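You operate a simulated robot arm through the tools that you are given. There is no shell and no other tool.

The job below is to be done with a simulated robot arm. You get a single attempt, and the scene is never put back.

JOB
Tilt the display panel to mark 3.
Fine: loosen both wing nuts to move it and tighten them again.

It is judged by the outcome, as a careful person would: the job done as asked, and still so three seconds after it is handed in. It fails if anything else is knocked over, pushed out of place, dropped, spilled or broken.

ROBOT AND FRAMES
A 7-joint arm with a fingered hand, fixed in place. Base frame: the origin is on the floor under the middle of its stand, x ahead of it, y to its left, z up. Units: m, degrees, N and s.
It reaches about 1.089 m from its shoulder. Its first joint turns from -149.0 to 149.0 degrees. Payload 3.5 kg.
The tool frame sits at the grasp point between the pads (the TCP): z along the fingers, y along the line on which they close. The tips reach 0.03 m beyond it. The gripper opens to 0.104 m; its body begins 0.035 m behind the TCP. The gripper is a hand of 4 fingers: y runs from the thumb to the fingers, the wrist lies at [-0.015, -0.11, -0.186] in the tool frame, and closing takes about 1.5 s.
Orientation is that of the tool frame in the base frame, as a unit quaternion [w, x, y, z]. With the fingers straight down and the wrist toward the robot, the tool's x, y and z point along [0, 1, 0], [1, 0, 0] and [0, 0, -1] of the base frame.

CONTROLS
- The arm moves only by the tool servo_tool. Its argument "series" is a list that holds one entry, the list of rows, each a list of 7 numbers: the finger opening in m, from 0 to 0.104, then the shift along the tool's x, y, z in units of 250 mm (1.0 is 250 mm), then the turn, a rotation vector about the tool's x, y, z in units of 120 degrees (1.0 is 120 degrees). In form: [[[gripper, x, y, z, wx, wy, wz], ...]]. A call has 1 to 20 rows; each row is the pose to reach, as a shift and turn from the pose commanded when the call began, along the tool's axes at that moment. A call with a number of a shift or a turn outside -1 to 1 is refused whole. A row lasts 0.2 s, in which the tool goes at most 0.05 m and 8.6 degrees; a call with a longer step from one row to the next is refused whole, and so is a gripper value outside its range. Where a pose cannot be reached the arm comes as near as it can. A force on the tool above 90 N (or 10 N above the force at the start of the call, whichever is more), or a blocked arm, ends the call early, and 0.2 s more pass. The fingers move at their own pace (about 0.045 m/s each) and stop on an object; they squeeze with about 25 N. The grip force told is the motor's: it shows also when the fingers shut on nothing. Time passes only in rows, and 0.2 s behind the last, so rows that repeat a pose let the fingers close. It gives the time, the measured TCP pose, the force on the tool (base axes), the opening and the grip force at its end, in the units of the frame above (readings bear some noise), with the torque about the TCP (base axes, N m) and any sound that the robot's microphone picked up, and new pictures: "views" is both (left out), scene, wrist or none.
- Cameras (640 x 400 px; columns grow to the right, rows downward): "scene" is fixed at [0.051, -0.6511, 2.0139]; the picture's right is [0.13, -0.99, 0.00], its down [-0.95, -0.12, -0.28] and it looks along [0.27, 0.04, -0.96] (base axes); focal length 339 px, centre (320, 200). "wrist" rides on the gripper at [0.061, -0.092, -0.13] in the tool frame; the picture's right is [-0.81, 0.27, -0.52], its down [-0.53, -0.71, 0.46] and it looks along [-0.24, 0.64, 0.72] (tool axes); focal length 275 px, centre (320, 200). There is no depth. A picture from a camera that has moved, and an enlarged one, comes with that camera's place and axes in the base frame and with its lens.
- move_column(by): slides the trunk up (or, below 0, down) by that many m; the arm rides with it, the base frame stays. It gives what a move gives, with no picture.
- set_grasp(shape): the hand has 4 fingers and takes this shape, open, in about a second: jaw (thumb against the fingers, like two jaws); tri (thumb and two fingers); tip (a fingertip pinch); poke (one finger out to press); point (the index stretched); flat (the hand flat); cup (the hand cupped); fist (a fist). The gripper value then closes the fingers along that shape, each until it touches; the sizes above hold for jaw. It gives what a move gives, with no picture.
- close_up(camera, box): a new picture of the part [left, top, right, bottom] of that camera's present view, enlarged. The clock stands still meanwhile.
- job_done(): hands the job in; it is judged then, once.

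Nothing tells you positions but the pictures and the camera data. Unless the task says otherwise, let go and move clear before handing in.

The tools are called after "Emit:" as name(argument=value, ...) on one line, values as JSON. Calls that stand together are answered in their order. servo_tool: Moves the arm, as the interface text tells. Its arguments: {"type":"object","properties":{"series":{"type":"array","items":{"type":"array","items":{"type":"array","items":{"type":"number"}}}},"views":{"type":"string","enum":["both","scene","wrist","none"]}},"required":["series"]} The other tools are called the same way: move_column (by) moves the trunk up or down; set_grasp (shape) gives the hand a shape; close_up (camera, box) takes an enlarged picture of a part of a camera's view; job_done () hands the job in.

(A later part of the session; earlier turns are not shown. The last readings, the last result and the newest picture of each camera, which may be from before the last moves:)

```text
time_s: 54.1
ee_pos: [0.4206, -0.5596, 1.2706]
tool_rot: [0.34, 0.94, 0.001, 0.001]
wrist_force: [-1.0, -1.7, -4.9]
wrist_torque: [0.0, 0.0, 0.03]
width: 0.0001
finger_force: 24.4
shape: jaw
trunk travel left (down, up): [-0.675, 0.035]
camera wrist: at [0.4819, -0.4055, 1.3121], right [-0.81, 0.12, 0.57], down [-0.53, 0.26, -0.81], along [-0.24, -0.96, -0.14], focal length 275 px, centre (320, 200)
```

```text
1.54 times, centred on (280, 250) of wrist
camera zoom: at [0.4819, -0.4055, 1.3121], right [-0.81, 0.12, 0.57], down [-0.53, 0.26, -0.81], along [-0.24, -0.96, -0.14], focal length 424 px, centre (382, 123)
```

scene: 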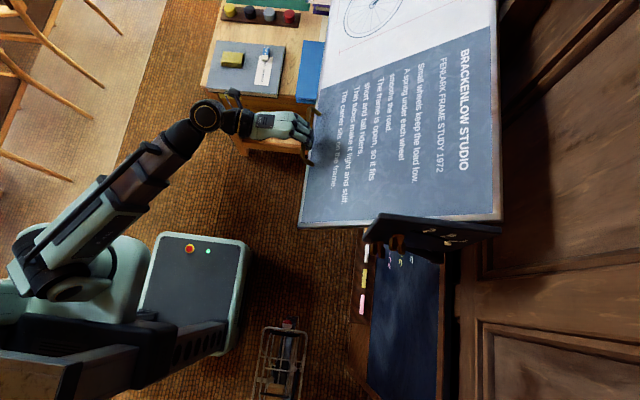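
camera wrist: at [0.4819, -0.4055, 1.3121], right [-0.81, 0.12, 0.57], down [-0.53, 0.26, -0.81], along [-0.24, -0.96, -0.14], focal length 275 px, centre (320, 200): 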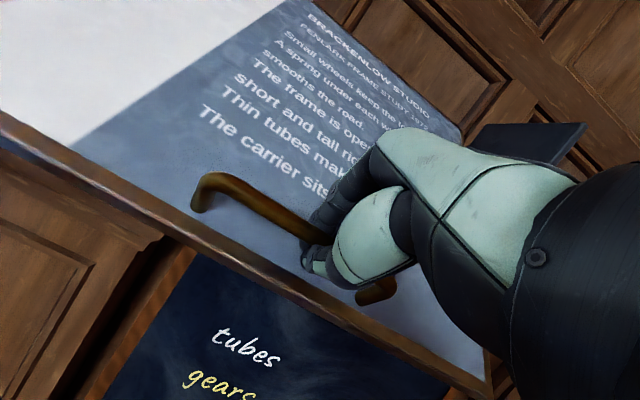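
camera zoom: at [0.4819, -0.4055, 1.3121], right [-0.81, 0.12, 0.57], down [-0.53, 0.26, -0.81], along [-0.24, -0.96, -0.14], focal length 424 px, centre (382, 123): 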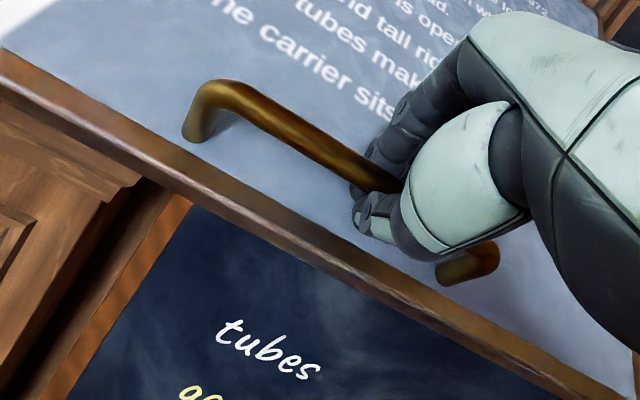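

The hand cages the bar. Now a small test swing of about 6° about the pivot axis (front edge down and back), watching force and whether the pin leaves mark 1.

Emit:
servo_tool(series=[[[0.0, 0, -0.0039, 0.014, -0.00833, 0, 0], [0.0, 0, -0.0076, 0.0281, -0.01667, 0, 0], [0.0, 0, -0.0111, 0.0422, -0.025, 0, 0], [0.0, 0, -0.0142, 0.0564, -0.0333, 0, 0], [0.0, 0, -0.0172, 0.0706, -0.0417, 0, 0], [0.0, 0, -0.0199, 0.0849, -0.05, 0, 0], [0.0, 0, -0.0199, 0.0849, -0.05, 0, 0]]])

Emit:
close_up(camera="scene", box=[360, 200, 520, 280])

Emit:
close_up(camera="wrist", box=[140, 120, 420, 380])

```text
time_s: 55.7
ee_pos: [0.4204, -0.5687, 1.2517]
tool_rot: [0.389, 0.921, 0.001, 0.0]
wrist_force: [-1.1, 0.2, 5.6]
wrist_torque: [-0.05, 0.01, 0.07]
width: 0.0
finger_force: 24.9
shape: jaw
trunk travel left (down, up): [-0.675, 0.035]
camera wrist: at [0.4819, -0.4113, 1.2769], right [-0.81, 0.18, 0.56], down [-0.53, 0.17, -0.83], along [-0.24, -0.97, -0.04], focal length 275 px, centre (320, 200)
```

scene: 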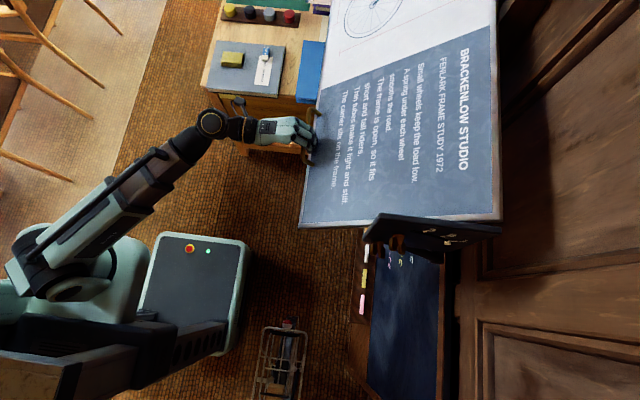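
wrist: 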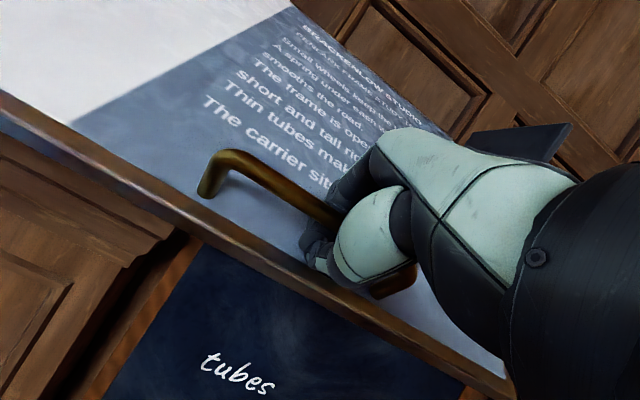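

```text
4.00 times, centred on (440, 240) of scene
camera zoom: at [0.051, -0.6511, 2.0139], right [0.13, -0.99, 0.0], down [-0.95, -0.12, -0.28], along [0.27, 0.04, -0.96], focal length 1356 px, centre (-160, 40)
```

zoom: 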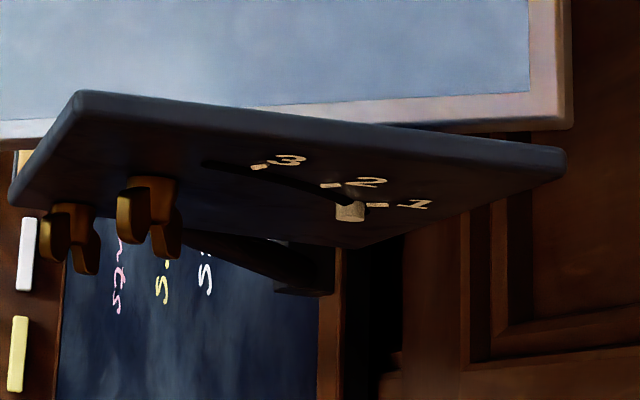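

```text
1.54 times, centred on (280, 250) of wrist
camera zoom: at [0.4819, -0.4113, 1.2769], right [-0.81, 0.18, 0.56], down [-0.53, 0.17, -0.83], along [-0.24, -0.97, -0.04], focal length 424 px, centre (382, 123)
```

zoom: 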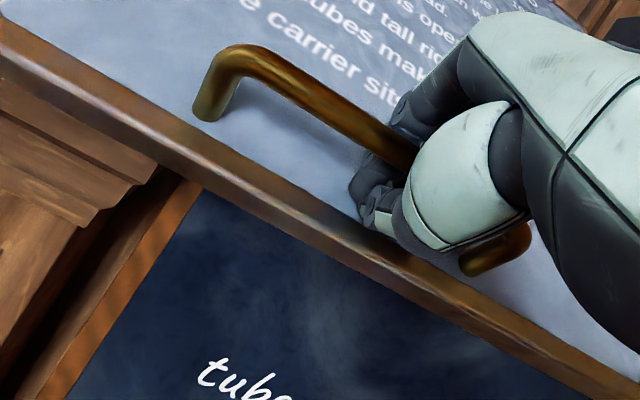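

Forces are tiny (≈6 N) and the hand has just taken up the slack against the panel. Continuing the swing by 8° more.

Emit:
servo_tool(series=[[[0.0, 0, -0.0039, 0.014, -0.00833, 0, 0], [0.0, 0, -0.0076, 0.0281, -0.01667, 0, 0], [0.0, 0, -0.0111, 0.0422, -0.025, 0, 0], [0.0, 0, -0.0142, 0.0564, -0.0333, 0, 0], [0.0, 0, -0.0172, 0.0706, -0.0417, 0, 0], [0.0, 0, -0.0199, 0.0849, -0.05, 0, 0], [0.0, 0, -0.0224, 0.0992, -0.0583, 0, 0], [0.0, 0, -0.0245, 0.1136, -0.0667, 0, 0], [0.0, 0, -0.0245, 0.1136, -0.0667, 0, 0]]])

Emit:
close_up(camera="scene", box=[360, 200, 520, 280])

Emit:
close_up(camera="wrist", box=[140, 120, 420, 380])

```text
time_s: 57.7
ee_pos: [0.4202, -0.5844, 1.228]
tool_rot: [0.453, 0.891, 0.001, 0.001]
wrist_force: [0.2, 3.4, 2.6]
wrist_torque: [0.03, 0.01, 0.05]
width: 0.0002
finger_force: 24.7
shape: jaw
trunk travel left (down, up): [-0.675, 0.035]
camera wrist: at [0.4819, -0.4258, 1.2311], right [-0.81, 0.25, 0.53], down [-0.53, 0.05, -0.84], along [-0.24, -0.97, 0.09], focal length 275 px, centre (320, 200)
```

scene: 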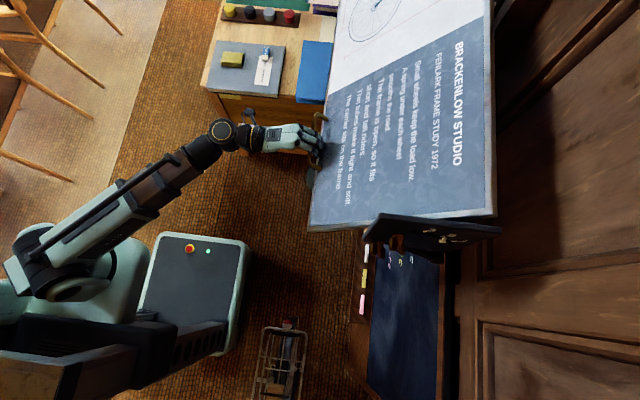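
wrist: 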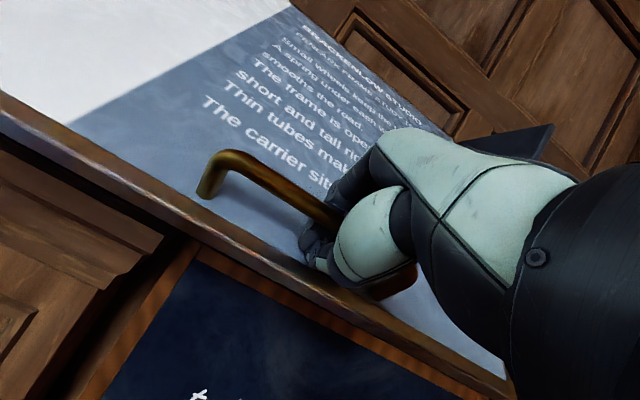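

```text
4.00 times, centred on (440, 240) of scene
camera zoom: at [0.051, -0.6511, 2.0139], right [0.13, -0.99, 0.0], down [-0.95, -0.12, -0.28], along [0.27, 0.04, -0.96], focal length 1356 px, centre (-160, 40)
```

zoom: 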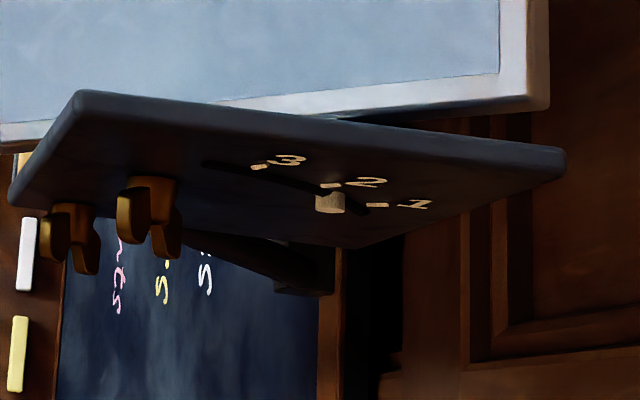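

```text
1.54 times, centred on (280, 250) of wrist
camera zoom: at [0.4819, -0.4258, 1.2311], right [-0.81, 0.25, 0.53], down [-0.53, 0.05, -0.84], along [-0.24, -0.97, 0.09], focal length 424 px, centre (382, 123)
```

zoom: 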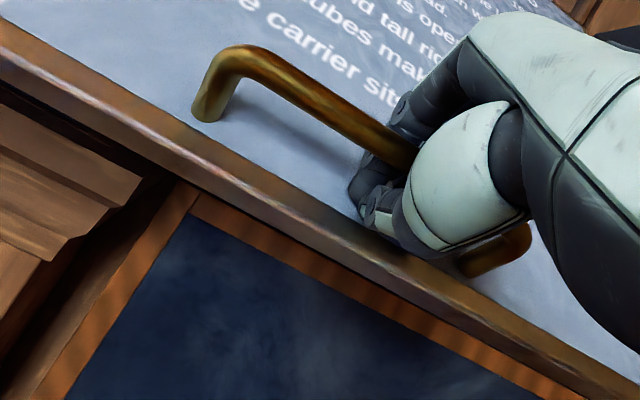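

The panel turns easily with the hand; the ticks work out at 40°, 55° and 70° around nut A, so mark 3 is 30° from the start and the pin is now about 8–9° along. I'll swing another 12° and check.

Emit:
servo_tool(series=[[[0.0, 0, -0.006, 0.021, -0.0125, 0, 0], [0.0, 0, -0.0114, 0.0422, -0.025, 0, 0], [0.0, 0, -0.0162, 0.0635, -0.0375, 0, 0], [0.0, 0, -0.0205, 0.085, -0.05, 0, 0], [0.0, 0, -0.0242, 0.1065, -0.0625, 0, 0], [0.0, 0, -0.0274, 0.1281, -0.075, 0, 0], [0.0, 0, -0.03, 0.1498, -0.0875, 0, 0], [0.0, 0, -0.032, 0.1715, -0.1, 0, 0], [0.0, 0, -0.032, 0.1715, -0.1, 0, 0]]])

Emit:
close_up(camera="scene", box=[360, 200, 520, 280])

Emit:
close_up(camera="wrist", box=[140, 120, 420, 380])

```text
time_s: 59.7
ee_pos: [0.4197, -0.6144, 1.1967]
tool_rot: [0.543, 0.839, 0.001, 0.0]
wrist_force: [0.7, 1.9, 5.4]
wrist_torque: [-0.04, 0.01, 0.08]
width: 0.0001
finger_force: 25.1
shape: jaw
trunk travel left (down, up): [-0.675, 0.035]
camera wrist: at [0.4818, -0.4585, 1.1655], right [-0.81, 0.36, 0.46], down [-0.53, -0.13, -0.84], along [-0.24, -0.93, 0.29], focal length 275 px, centre (320, 200)
```

scene: 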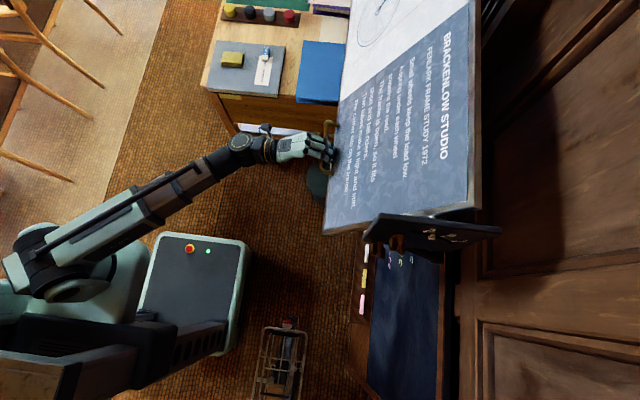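
wrist: 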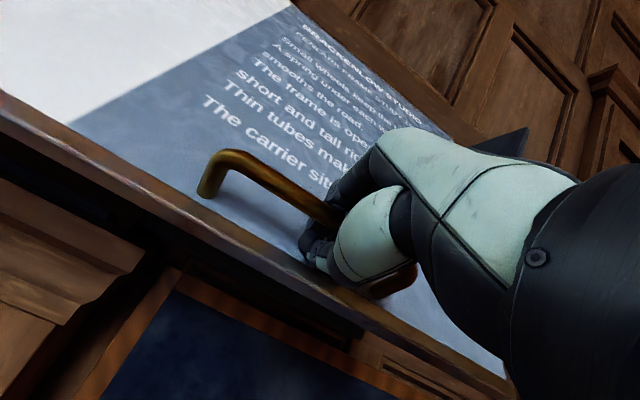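

```text
4.00 times, centred on (440, 240) of scene
camera zoom: at [0.051, -0.6511, 2.0139], right [0.13, -0.99, 0.0], down [-0.95, -0.12, -0.28], along [0.27, 0.04, -0.96], focal length 1356 px, centre (-160, 40)
```

zoom: 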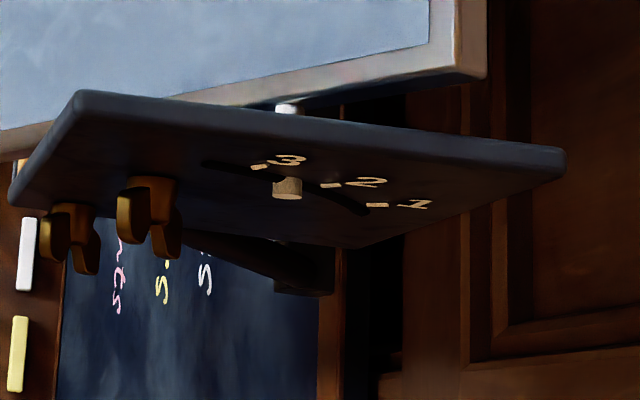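

```text
1.54 times, centred on (280, 250) of wrist
camera zoom: at [0.4818, -0.4585, 1.1655], right [-0.81, 0.36, 0.46], down [-0.53, -0.13, -0.84], along [-0.24, -0.93, 0.29], focal length 424 px, centre (382, 123)
```

zoom: 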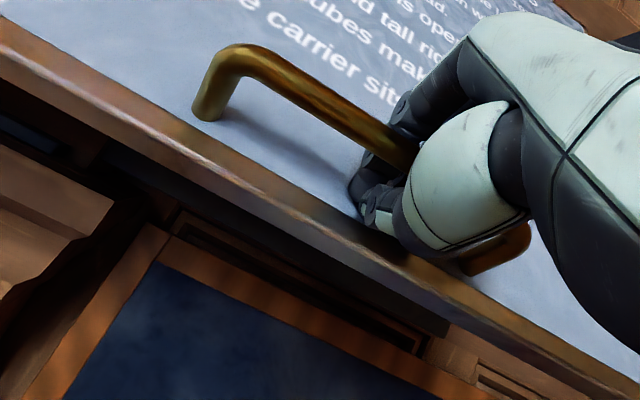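

The pin is roughly two-thirds of the way (about 60–61° on the arc). Swinging another 8°, then I'll measure it closely against mark 3.

Emit:
servo_tool(series=[[[0.0, 0, -0.006, 0.021, -0.0125, 0, 0], [0.0, 0, -0.0114, 0.0422, -0.025, 0, 0], [0.0, 0, -0.0162, 0.0635, -0.0375, 0, 0], [0.0, 0, -0.0205, 0.085, -0.05, 0, 0], [0.0, 0, -0.0242, 0.1065, -0.0625, 0, 0], [0.0, 0, -0.0253, 0.1136, -0.0667, 0, 0], [0.0, 0, -0.0253, 0.1136, -0.0667, 0, 0]]])

Emit:
close_up(camera="scene", box=[405, 220, 461, 255])

Emit:
close_up(camera="scene", box=[360, 200, 520, 280])

```text
time_s: 61.3
ee_pos: [0.4199, -0.6382, 1.1788]
tool_rot: [0.601, 0.799, 0.001, 0.001]
wrist_force: [-0.3, 4.3, 1.6]
wrist_torque: [0.01, 0.01, 0.06]
width: 0.0
finger_force: 24.8
shape: jaw
trunk travel left (down, up): [-0.675, 0.035]
camera wrist: at [0.482, -0.4875, 1.127], right [-0.81, 0.42, 0.41], down [-0.53, -0.24, -0.81], along [-0.24, -0.88, 0.42], focal length 275 px, centre (320, 200)
```

scene: 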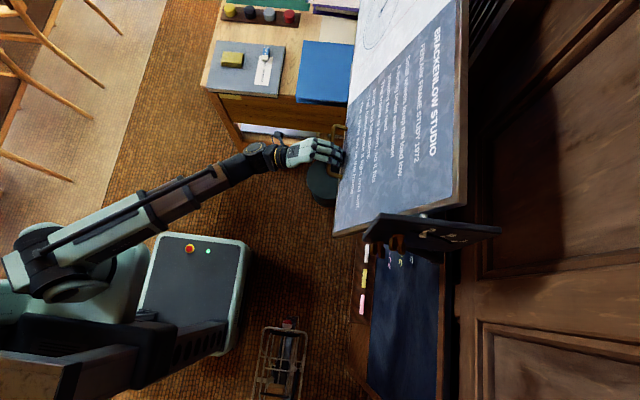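
wrist: 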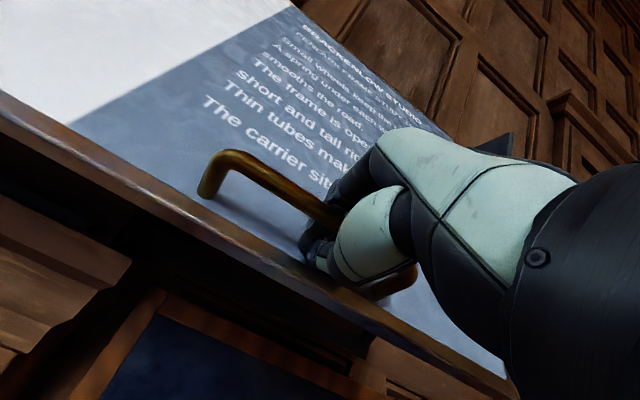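

```text
11.43 times, centred on (433, 238) of scene
camera zoom: at [0.051, -0.6511, 2.0139], right [0.13, -0.99, 0.0], down [-0.95, -0.12, -0.28], along [0.27, 0.04, -0.96], focal length 3874 px, centre (-971, -229)
```

zoom: 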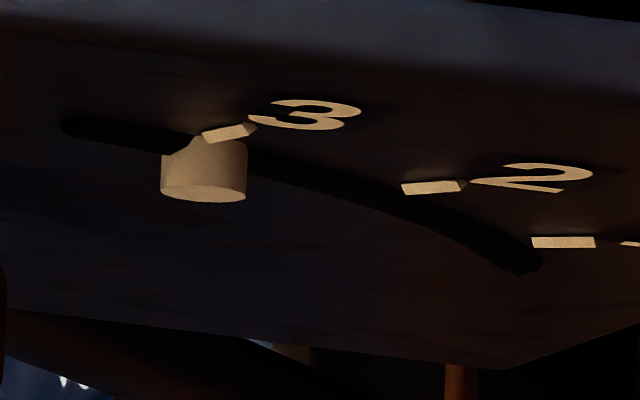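

```text
4.00 times, centred on (440, 240) of scene
camera zoom: at [0.051, -0.6511, 2.0139], right [0.13, -0.99, 0.0], down [-0.95, -0.12, -0.28], along [0.27, 0.04, -0.96], focal length 1356 px, centre (-160, 40)
```

zoom: 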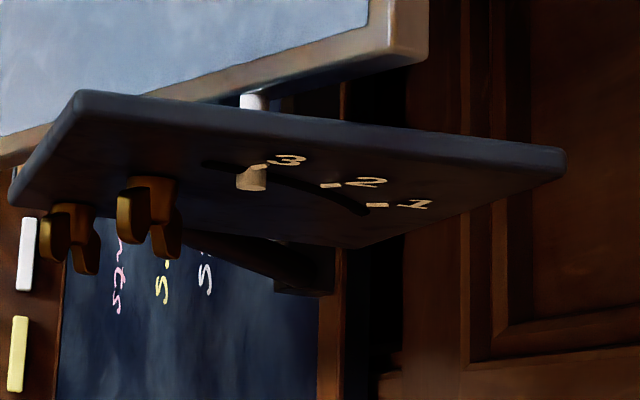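

The pin is just short of mark 3 (about 2° by my estimate). Let me look at it even closer before the final nudge.

Emit:
close_up(camera="scene", box=[408, 224, 440, 244])

Emit:
close_up(camera="scene", box=[436, 228, 468, 248])

```text
16.00 times, centred on (424, 234) of scene
camera zoom: at [0.051, -0.6511, 2.0139], right [0.13, -0.99, 0.0], down [-0.95, -0.12, -0.28], along [0.27, 0.04, -0.96], focal length 5424 px, centre (-1344, -344)
```

zoom: 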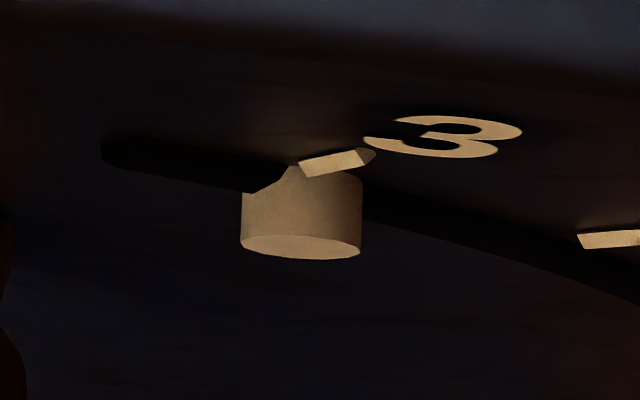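

```text
16.00 times, centred on (452, 238) of scene
camera zoom: at [0.051, -0.6511, 2.0139], right [0.13, -0.99, 0.0], down [-0.95, -0.12, -0.28], along [0.27, 0.04, -0.96], focal length 5424 px, centre (-1792, -408)
```

zoom: 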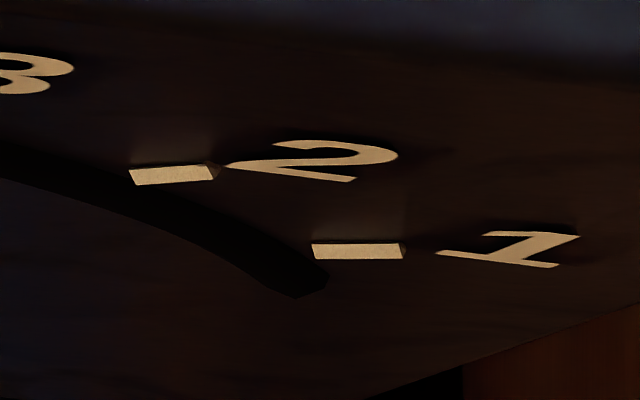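

By triangulating, the ticks sit at 40°/55°/70° about nut A and the pin is at about 67–68°. Nudging 2° more and measuring again.

Emit:
servo_tool(series=[[[0.0, 0, -0.002, 0.007, -0.0042, 0, 0], [0.0, 0, -0.0039, 0.014, -0.0083, 0, 0], [0.0, 0, -0.0058, 0.021, -0.0125, 0, 0], [0.0, 0, -0.0076, 0.0281, -0.0167, 0, 0], [0.0, 0, -0.0076, 0.0281, -0.0167, 0, 0], [0.0, 0, -0.0076, 0.0281, -0.0167, 0, 0]]], views="none")

Emit:
close_up(camera="scene", box=[408, 224, 440, 244])

```text
time_s: 62.7
ee_pos: [0.4206, -0.644, 1.176]
tool_rot: [0.615, 0.789, 0.001, 0.001]
wrist_force: [-1.4, 3.6, 2.0]
wrist_torque: [-0.06, 0.02, 0.0]
width: 0.0001
finger_force: 24.6
shape: jaw
trunk travel left (down, up): [-0.675, 0.035]
```

```text
16.00 times, centred on (424, 234) of scene
camera zoom: at [0.051, -0.6511, 2.0139], right [0.13, -0.99, 0.0], down [-0.95, -0.12, -0.28], along [0.27, 0.04, -0.96], focal length 5424 px, centre (-1344, -344)
```

zoom: 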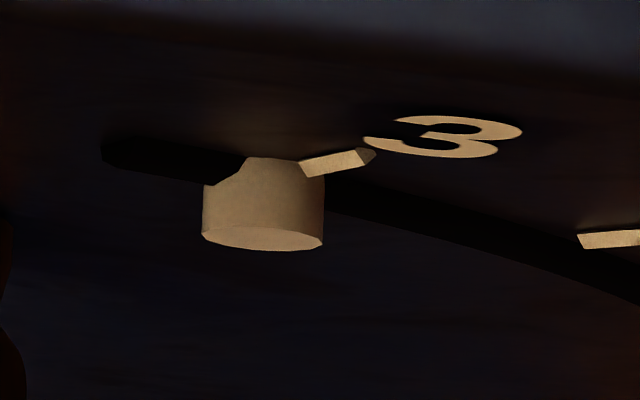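

The pin is now about 69°, within ~1° of mark 3. A last +0.7° nudge, then I'll slowly open the hand and check that the panel stays.

Emit:
servo_tool(series=[[[0.0, 0, -0.0014, 0.0049, -0.0029, 0, 0], [0.0, 0, -0.0027, 0.0098, -0.0058, 0, 0], [0.0, 0, -0.0027, 0.0098, -0.0058, 0, 0], [0.0, 0, -0.0027, 0.0098, -0.0058, 0, 0]]])

Emit:
close_up(camera="scene", box=[408, 224, 440, 244])

Emit:
close_up(camera="wrist", box=[140, 120, 420, 380])

```text
time_s: 63.7
ee_pos: [0.4211, -0.6465, 1.1744]
tool_rot: [0.62, 0.785, 0.001, 0.001]
wrist_force: [-1.5, 3.5, 3.2]
wrist_torque: [-0.04, 0.03, 0.04]
width: 0.0
finger_force: 25.2
shape: jaw
trunk travel left (down, up): [-0.675, 0.035]
camera wrist: at [0.4823, -0.4981, 1.1155], right [-0.81, 0.44, 0.39], down [-0.53, -0.28, -0.8], along [-0.24, -0.85, 0.46], focal length 275 px, centre (320, 200)
```

scene: 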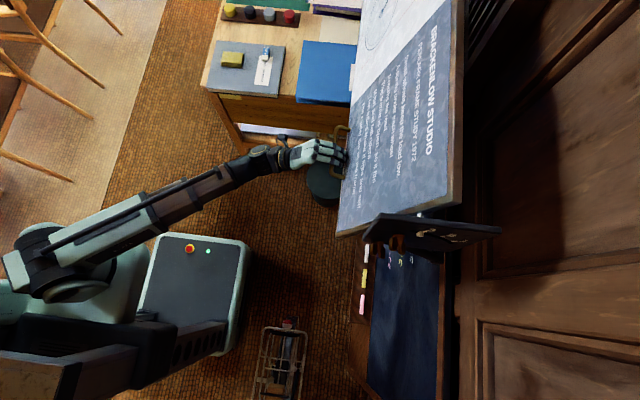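
wrist: 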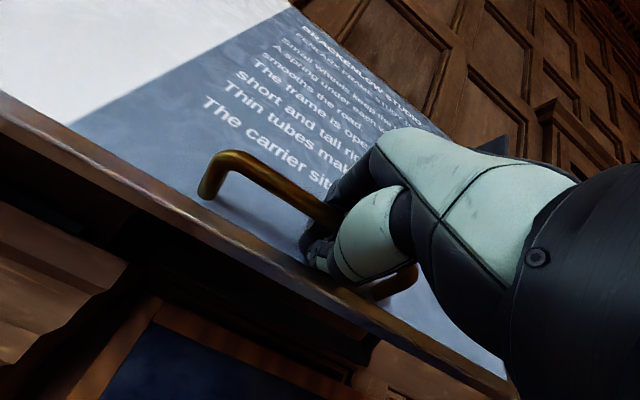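

```text
16.00 times, centred on (424, 234) of scene
camera zoom: at [0.051, -0.6511, 2.0139], right [0.13, -0.99, 0.0], down [-0.95, -0.12, -0.28], along [0.27, 0.04, -0.96], focal length 5424 px, centre (-1344, -344)
```

zoom: 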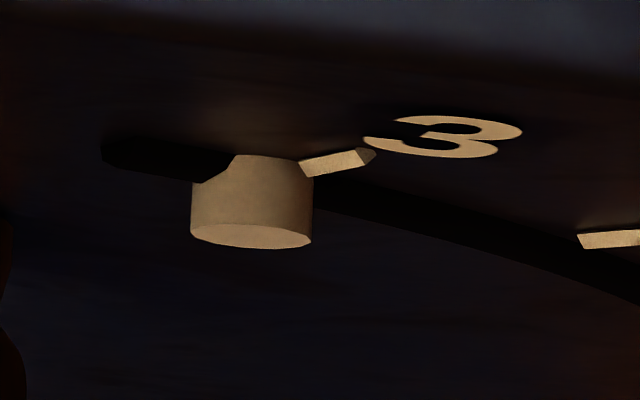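

```text
1.54 times, centred on (280, 250) of wrist
camera zoom: at [0.4823, -0.4981, 1.1155], right [-0.81, 0.44, 0.39], down [-0.53, -0.28, -0.8], along [-0.24, -0.85, 0.46], focal length 424 px, centre (382, 123)
```

zoom: 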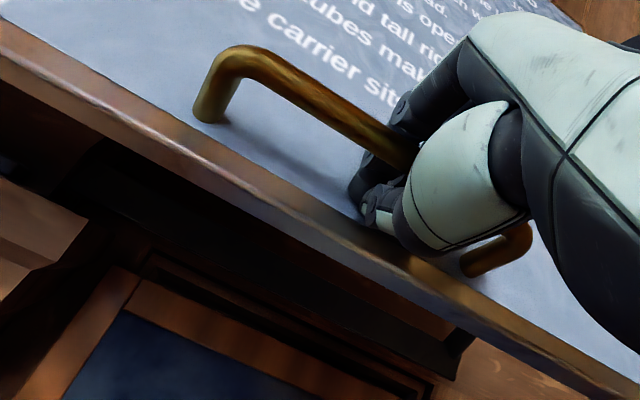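

The pin root now lines up with the mark-3 tick. Opening the hand gently and watching whether the panel holds.

Emit:
servo_tool(series=[[[0.01, 0, 0, 0, 0, 0, 0], [0.02, 0, 0, 0, 0, 0, 0], [0.03, 0, 0, 0, 0, 0, 0], [0.04, 0, 0, 0, 0, 0, 0], [0.05, 0, 0, 0, 0, 0, 0], [0.06, 0, 0, 0, 0, 0, 0], [0.06, 0, 0, 0, 0, 0, 0], [0.06, 0, 0, 0, 0, 0, 0]]])

Emit:
close_up(camera="scene", box=[408, 224, 440, 244])

Emit:
close_up(camera="wrist", box=[140, 120, 420, 380])

```text
time_s: 65.5
ee_pos: [0.4195, -0.6475, 1.1748]
tool_rot: [0.62, 0.785, 0.001, 0.0]
wrist_force: [0.1, -0.6, -0.2]
wrist_torque: [0.01, -0.03, 0.0]
width: 0.0596
finger_force: 0.0
shape: jaw
trunk travel left (down, up): [-0.675, 0.035]
camera wrist: at [0.4825, -0.4986, 1.1152], right [-0.81, 0.44, 0.39], down [-0.53, -0.28, -0.8], along [-0.24, -0.86, 0.46], focal length 275 px, centre (320, 200)
```

scene: 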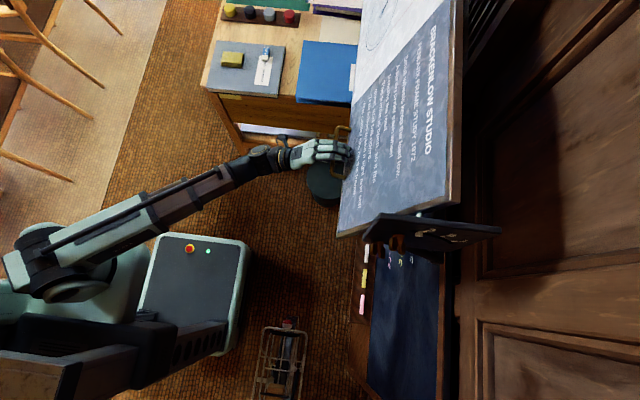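
wrist: 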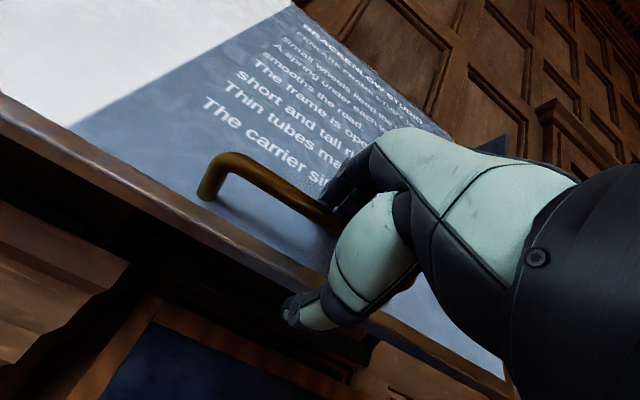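

```text
16.00 times, centred on (424, 234) of scene
camera zoom: at [0.051, -0.6511, 2.0139], right [0.13, -0.99, 0.0], down [-0.95, -0.12, -0.28], along [0.27, 0.04, -0.96], focal length 5424 px, centre (-1344, -344)
```

zoom: 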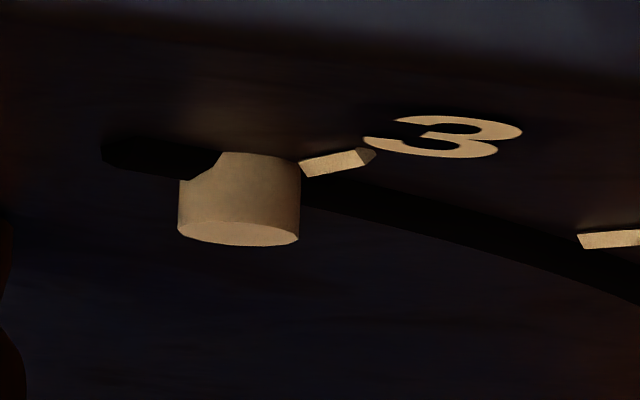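

```text
1.54 times, centred on (280, 250) of wrist
camera zoom: at [0.4825, -0.4986, 1.1152], right [-0.81, 0.44, 0.39], down [-0.53, -0.28, -0.8], along [-0.24, -0.86, 0.46], focal length 424 px, centre (382, 123)
```

zoom: 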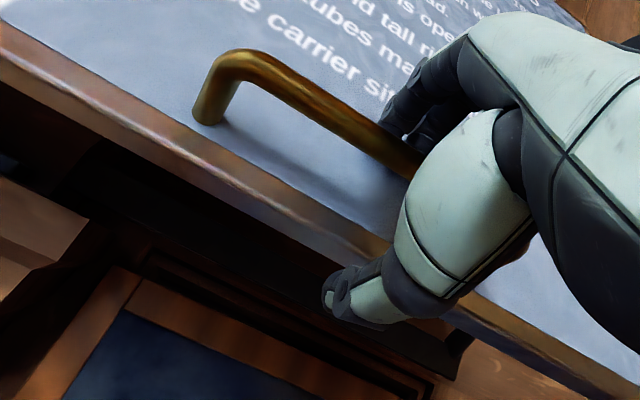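

The panel moved slightly (about 0.6°) as the fingers opened. Checking whether it's drifting or static by waiting without moving.

Emit:
servo_tool(series=[[[0.06, 0, 0, 0, 0, 0, 0], [0.06, 0, 0, 0, 0, 0, 0], [0.06, 0, 0, 0, 0, 0, 0], [0.06, 0, 0, 0, 0, 0, 0], [0.06, 0, 0, 0, 0, 0, 0], [0.06, 0, 0, 0, 0, 0, 0], [0.06, 0, 0, 0, 0, 0, 0], [0.06, 0, 0, 0, 0, 0, 0]]], views="none")

Emit:
close_up(camera="scene", box=[408, 224, 440, 244])

```text
time_s: 67.3
ee_pos: [0.4204, -0.6467, 1.1742]
tool_rot: [0.619, 0.785, 0.001, 0.0]
wrist_force: [-0.7, -0.4, 0.1]
wrist_torque: [-0.03, -0.01, 0.0]
width: 0.0595
finger_force: 0.1
shape: jaw
trunk travel left (down, up): [-0.675, 0.035]
```

```text
16.00 times, centred on (424, 234) of scene
camera zoom: at [0.051, -0.6511, 2.0139], right [0.13, -0.99, 0.0], down [-0.95, -0.12, -0.28], along [0.27, 0.04, -0.96], focal length 5424 px, centre (-1344, -344)
```

zoom: 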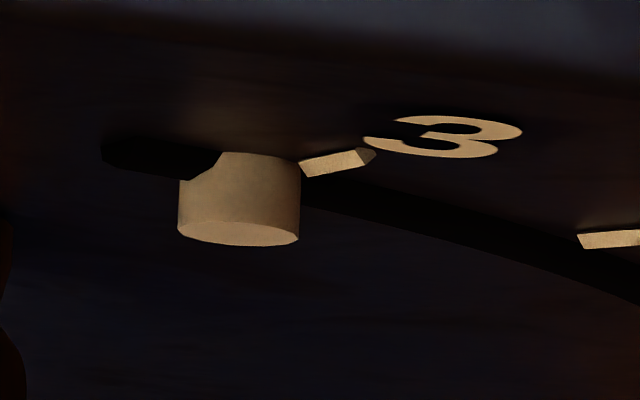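

No drift: the panel holds by itself with the pin essentially on mark 3 (≈70°). Now I'll back the hand straight off the handle and raise it.

Emit:
servo_tool(series=[[[0.06, 0, 0, -0.06, 0, 0, 0], [0.06, 0, 0, -0.14, 0, 0, 0], [0.06, 0, 0, -0.24, 0, 0, 0], [0.06, 0, 0, -0.36, 0, 0, 0], [0.06, 0, 0, -0.48, 0, 0, 0], [0.06, 0, 0, -0.6, 0, 0, 0], [0.06, 0, 0.09, -0.64, 0.038, 0, 0], [0.06, 0, 0.18, -0.68, 0.076, 0, 0], [0.06, 0, 0.27, -0.71, 0.114, 0, 0], [0.06, 0, 0.36, -0.75, 0.152, 0, 0], [0.06, 0, 0.45, -0.78, 0.19, 0, 0], [0.06, 0, 0.54, -0.82, 0.228, 0, 0], [0.06, 0, 0.63, -0.86, 0.266, 0, 0], [0.06, 0, 0.712, -0.89, 0.306, 0, 0], [0.06, 0, 0.712, -0.89, 0.306, 0, 0]]])

Emit:
close_up(camera="scene", box=[408, 224, 440, 244])

```text
time_s: 70.5
ee_pos: [0.4203, -0.4712, 1.3988]
tool_rot: [0.34, 0.94, 0.002, 0.001]
wrist_force: [0.1, 0.1, -0.2]
wrist_torque: [-0.03, 0.0, -0.01]
width: 0.0598
finger_force: 0.1
shape: jaw
trunk travel left (down, up): [-0.675, 0.035]
camera wrist: at [0.4819, -0.3176, 1.4397], right [-0.81, 0.12, 0.57], down [-0.53, 0.26, -0.81], along [-0.24, -0.96, -0.14], focal length 275 px, centre (320, 200)
```

scene: 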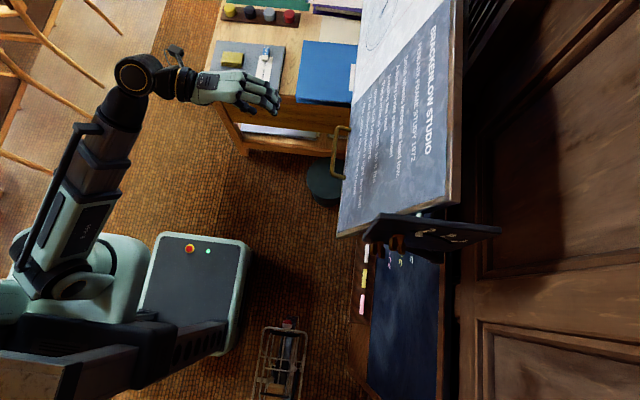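
wrist: 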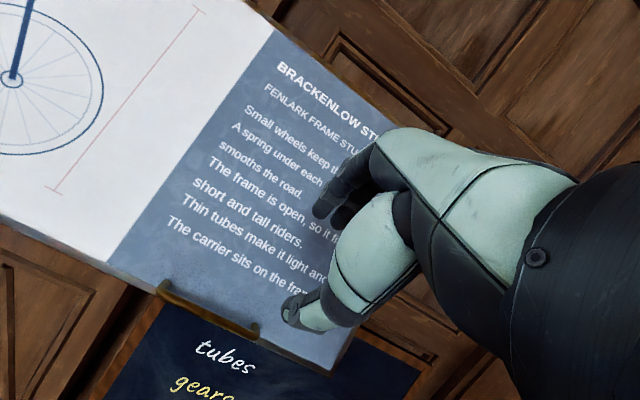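

```text
16.00 times, centred on (424, 234) of scene
camera zoom: at [0.051, -0.6511, 2.0139], right [0.13, -0.99, 0.0], down [-0.95, -0.12, -0.28], along [0.27, 0.04, -0.96], focal length 5424 px, centre (-1344, -344)
```

zoom: 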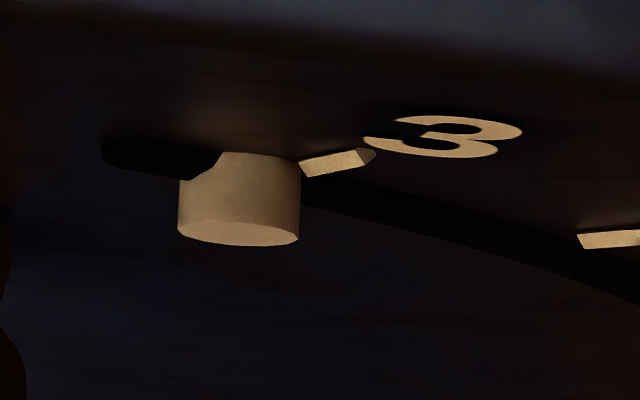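

The panel stays at mark 3. Now returning along the earlier path to the nut side to tighten both nuts.

Emit:
servo_tool(series=[[[0.06, -0.06, 0.05, -0.022, 0.04, 0, 0], [0.06, -0.15, 0.1, -0.045, 0.08, 0, 0], [0.06, -0.25, 0.15, -0.067, 0.12, 0, 0], [0.06, -0.35, 0.2, -0.09, 0.16, 0, 0], [0.06, -0.45, 0.25, -0.112, 0.2, 0, 0], [0.06, -0.55, 0.3, -0.134, 0.24, 0, 0], [0.06, -0.65, 0.35, -0.157, 0.28, 0, 0], [0.06, -0.78, 0.41, -0.179, 0.331, 0, 0], [0.06, -0.78, 0.41, -0.179, 0.331, 0, 0]]], views="none")

Emit:
servo_tool(series=[[[0.06, -0.08, 0, 0.02, 0, 0, 0], [0.06, -0.18, 0.02, 0.05, 0, 0.0625, 0], [0.06, -0.28, 0.05, 0.08, 0, 0.125, 0], [0.06, -0.38, 0.09, 0.12, 0, 0.1875, 0], [0.06, -0.48, 0.13, 0.16, 0, 0.25, 0], [0.06, -0.58, 0.17, 0.2, 0, 0.3125, 0], [0.06, -0.68, 0.21, 0.24, 0, 0.375, 0], [0.06, -0.78, 0.25, 0.28, 0, 0.4375, 0], [0.06, -0.88, 0.28, 0.32, 0, 0.5, 0], [0.06, -0.98, 0.3, 0.36, 0, 0.5625, 0], [0.06, -0.98, 0.3, 0.36, 0, 0.625, 0], [0.06, -0.98, 0.3, 0.36, 0, 0.6875, 0], [0.06, -0.98, 0.3, 0.36, 0, 0.75, 0], [0.06, -0.98, 0.3, 0.36, 0, 0.75, 0]]])

Emit:
close_up(camera="wrist", box=[140, 80, 400, 260])

```text
time_s: 72.5
ee_pos: [0.2252, -0.5234, 1.4969]
tool_rot: [0.0, 1.0, 0.001, 0.0]
wrist_force: [-0.5, -0.6, 0.3]
wrist_torque: [0.01, 0.03, -0.01]
width: 0.0596
finger_force: 0.1
shape: jaw
trunk travel left (down, up): [-0.675, 0.035]
```

```text
time_s: 75.5
ee_pos: [-0.019, -0.5969, 1.409]
tool_rot: [-0.001, 0.707, 0.002, 0.707]
wrist_force: [-0.1, 0.4, -0.4]
wrist_torque: [0.01, 0.0, 0.01]
width: 0.0597
finger_force: 0.0
shape: jaw
out of reach, approached as far as the arm can: row 1
trunk travel left (down, up): [-0.675, 0.035]
camera wrist: at [-0.1497, -0.5067, 1.4694], right [-0.52, -0.28, -0.81], down [0.45, 0.71, -0.53], along [0.73, -0.64, -0.24], focal length 275 px, centre (320, 200)
```

scene: 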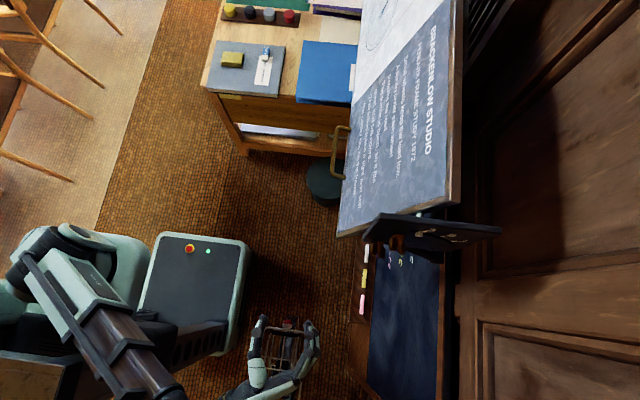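
wrist: 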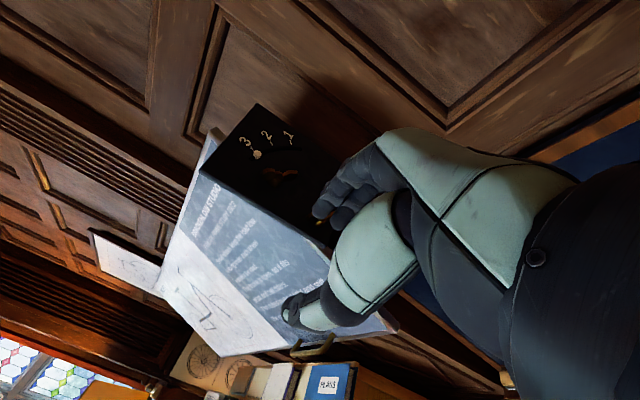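

```text
2.22 times, centred on (270, 170) of wrist
camera zoom: at [-0.1497, -0.5067, 1.4694], right [-0.52, -0.28, -0.81], down [0.45, 0.71, -0.53], along [0.73, -0.64, -0.24], focal length 612 px, centre (431, 267)
```

zoom: 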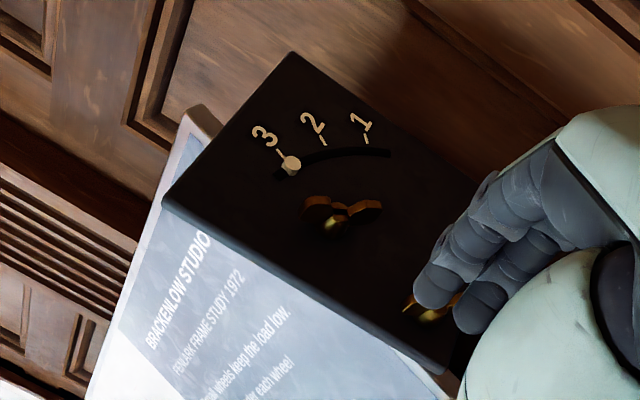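

Zooming further in on the pin at mark 3 from this side.

Emit:
close_up(camera="wrist", box=[225, 120, 321, 180])

```text
6.67 times, centred on (273, 150) of wrist
camera zoom: at [-0.1497, -0.5067, 1.4694], right [-0.52, -0.28, -0.81], down [0.45, 0.71, -0.53], along [0.73, -0.64, -0.24], focal length 1835 px, centre (633, 533)
```

zoom: 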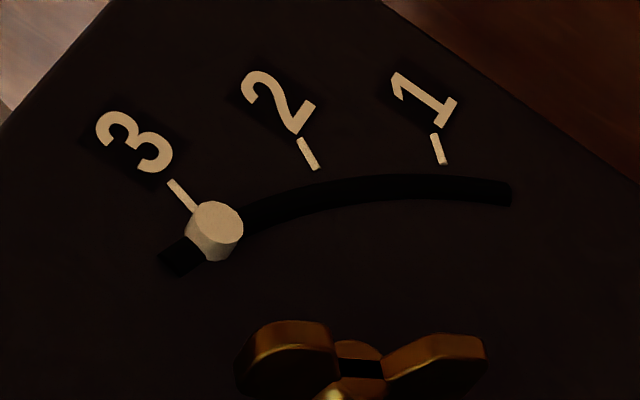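

The pin is within about half a degree of the mark-3 tick. Now I'll move in front of nut B with the same wrist-below orientation I released it in, ready to tighten.

Emit:
servo_tool(series=[[[0.06, 0.012, 0.05, 0.025, 0, 0, -0.05], [0.06, 0.025, 0.12, 0.05, 0, 0, -0.1], [0.06, 0.038, 0.19, 0.075, 0, 0, -0.15], [0.06, 0.05, 0.26, 0.1, 0, 0, -0.2], [0.06, 0.064, 0.34, 0.125, 0, 0, -0.25], [0.06, 0.077, 0.42, 0.15, 0, 0, -0.3], [0.06, 0.09, 0.5, 0.175, 0, 0, -0.35], [0.06, 0.102, 0.58, 0.2, 0, 0, -0.4], [0.06, 0.115, 0.65, 0.225, 0, 0, -0.45], [0.06, 0.128, 0.696, 0.252, 0, 0, -0.5], [0.06, 0.128, 0.696, 0.252, 0, 0, -0.5]]])

Emit:
close_up(camera="wrist", box=[200, 150, 440, 350])

Emit:
close_up(camera="scene", box=[345, 205, 465, 305])

```text
time_s: 77.9
ee_pos: [0.0439, -0.771, 1.4398]
tool_rot: [0.353, 0.611, 0.356, 0.613]
wrist_force: [-0.2, 0.2, -0.6]
wrist_torque: [-0.01, -0.01, -0.02]
width: 0.0597
finger_force: 0.1
shape: jaw
trunk travel left (down, up): [-0.675, 0.035]
camera wrist: at [-0.0867, -0.6733, 1.3916], right [-0.52, -0.84, -0.16], down [0.46, -0.11, -0.88], along [0.73, -0.53, 0.44], focal length 275 px, centre (320, 200)
```

scene: 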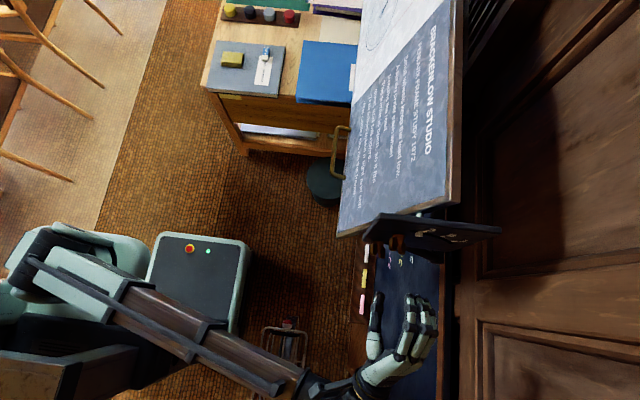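
wrist: 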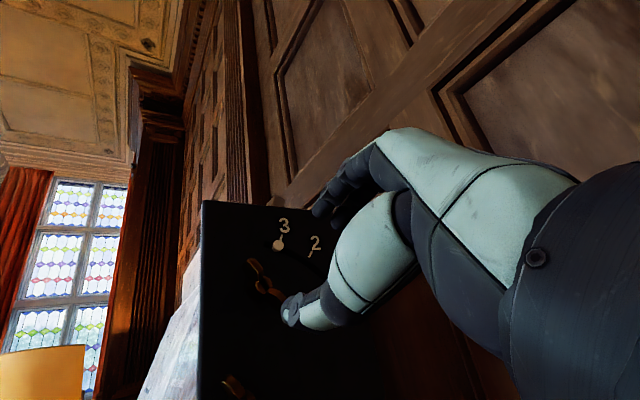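

```text
2.00 times, centred on (320, 250) of wrist
camera zoom: at [-0.0867, -0.6733, 1.3916], right [-0.52, -0.84, -0.16], down [0.46, -0.11, -0.88], along [0.73, -0.53, 0.44], focal length 551 px, centre (320, 100)
```

zoom: 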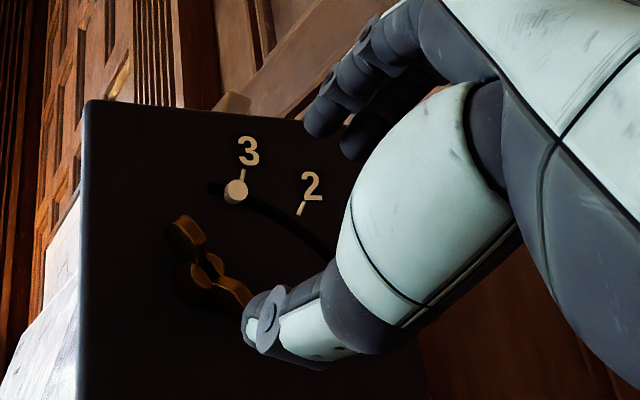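

```text
4.00 times, centred on (405, 255) of scene
camera zoom: at [0.051, -0.6511, 2.0139], right [0.13, -0.99, 0.0], down [-0.95, -0.12, -0.28], along [0.27, 0.04, -0.96], focal length 1356 px, centre (-20, -20)
```

zoom: 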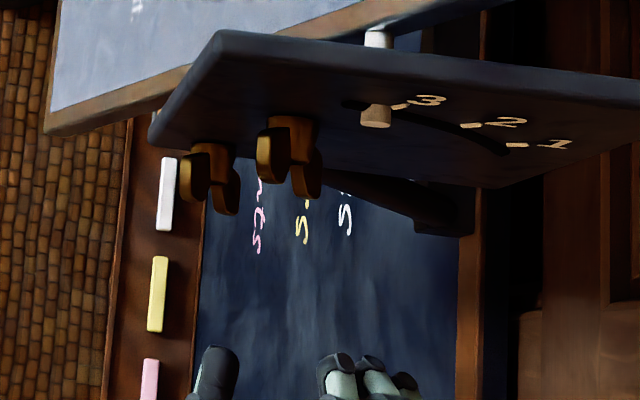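

The pin now sits closer to nut B, so I'll use a narrower opening (42 mm) and stay a few millimetres further out. Approaching nut B.

Emit:
servo_tool(series=[[[0.05, 0, 0, 0, 0, 0, 0], [0.042, 0, 0, 0.04, 0, 0, 0], [0.042, 0, 0, 0.1, 0, 0, 0], [0.042, 0, 0, 0.16, 0, 0, 0], [0.042, 0, 0, 0.22, 0, 0, 0], [0.042, 0, 0, 0.27, 0, 0, 0], [0.042, 0, 0, 0.27, 0, 0, 0]]])

Emit:
close_up(camera="wrist", box=[200, 150, 440, 350])

Emit:
close_up(camera="scene", box=[365, 205, 445, 285])

```text
time_s: 79.5
ee_pos: [0.1121, -0.772, 1.4403]
tool_rot: [0.354, 0.612, 0.354, 0.612]
wrist_force: [-0.7, 0.1, 0.5]
wrist_torque: [0.01, 0.03, -0.01]
width: 0.042
finger_force: 0.0
shape: jaw
trunk travel left (down, up): [-0.675, 0.035]
camera wrist: at [-0.0184, -0.6734, 1.3915], right [-0.52, -0.84, -0.17], down [0.46, -0.11, -0.88], along [0.73, -0.53, 0.44], focal length 275 px, centre (320, 200)
```

scene: 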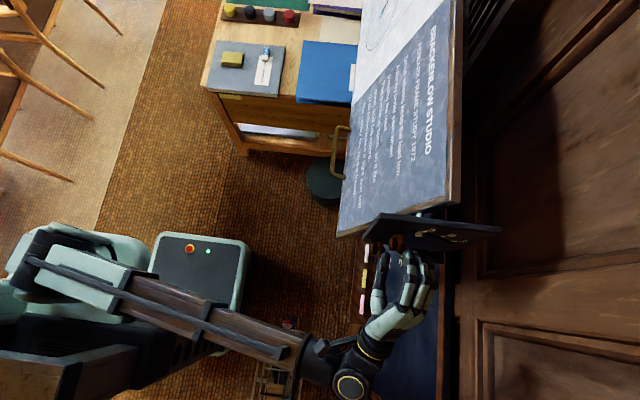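
wrist: 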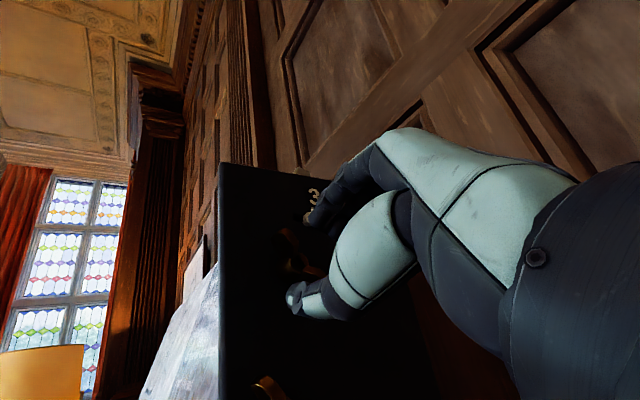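

```text
2.00 times, centred on (320, 250) of wrist
camera zoom: at [-0.0184, -0.6734, 1.3915], right [-0.52, -0.84, -0.17], down [0.46, -0.11, -0.88], along [0.73, -0.53, 0.44], focal length 551 px, centre (320, 100)
```

zoom: 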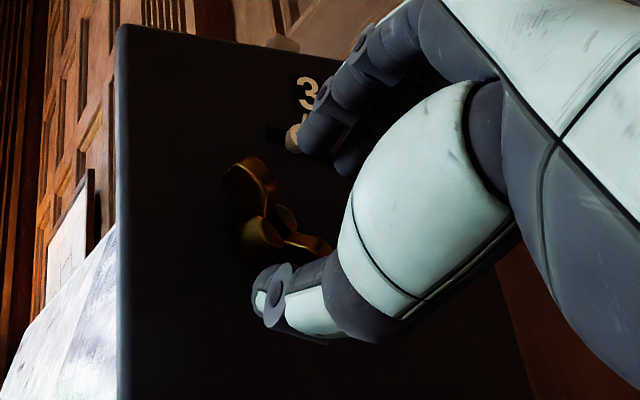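

```text
5.00 times, centred on (405, 245) of scene
camera zoom: at [0.051, -0.6511, 2.0139], right [0.13, -0.99, 0.0], down [-0.95, -0.12, -0.28], along [0.27, 0.04, -0.96], focal length 1695 px, centre (-105, -25)
```

zoom: 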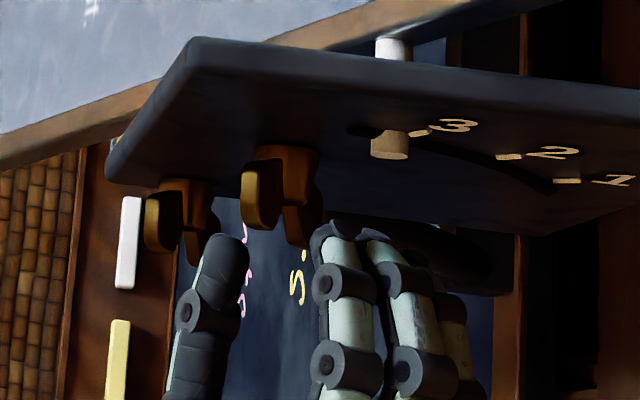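

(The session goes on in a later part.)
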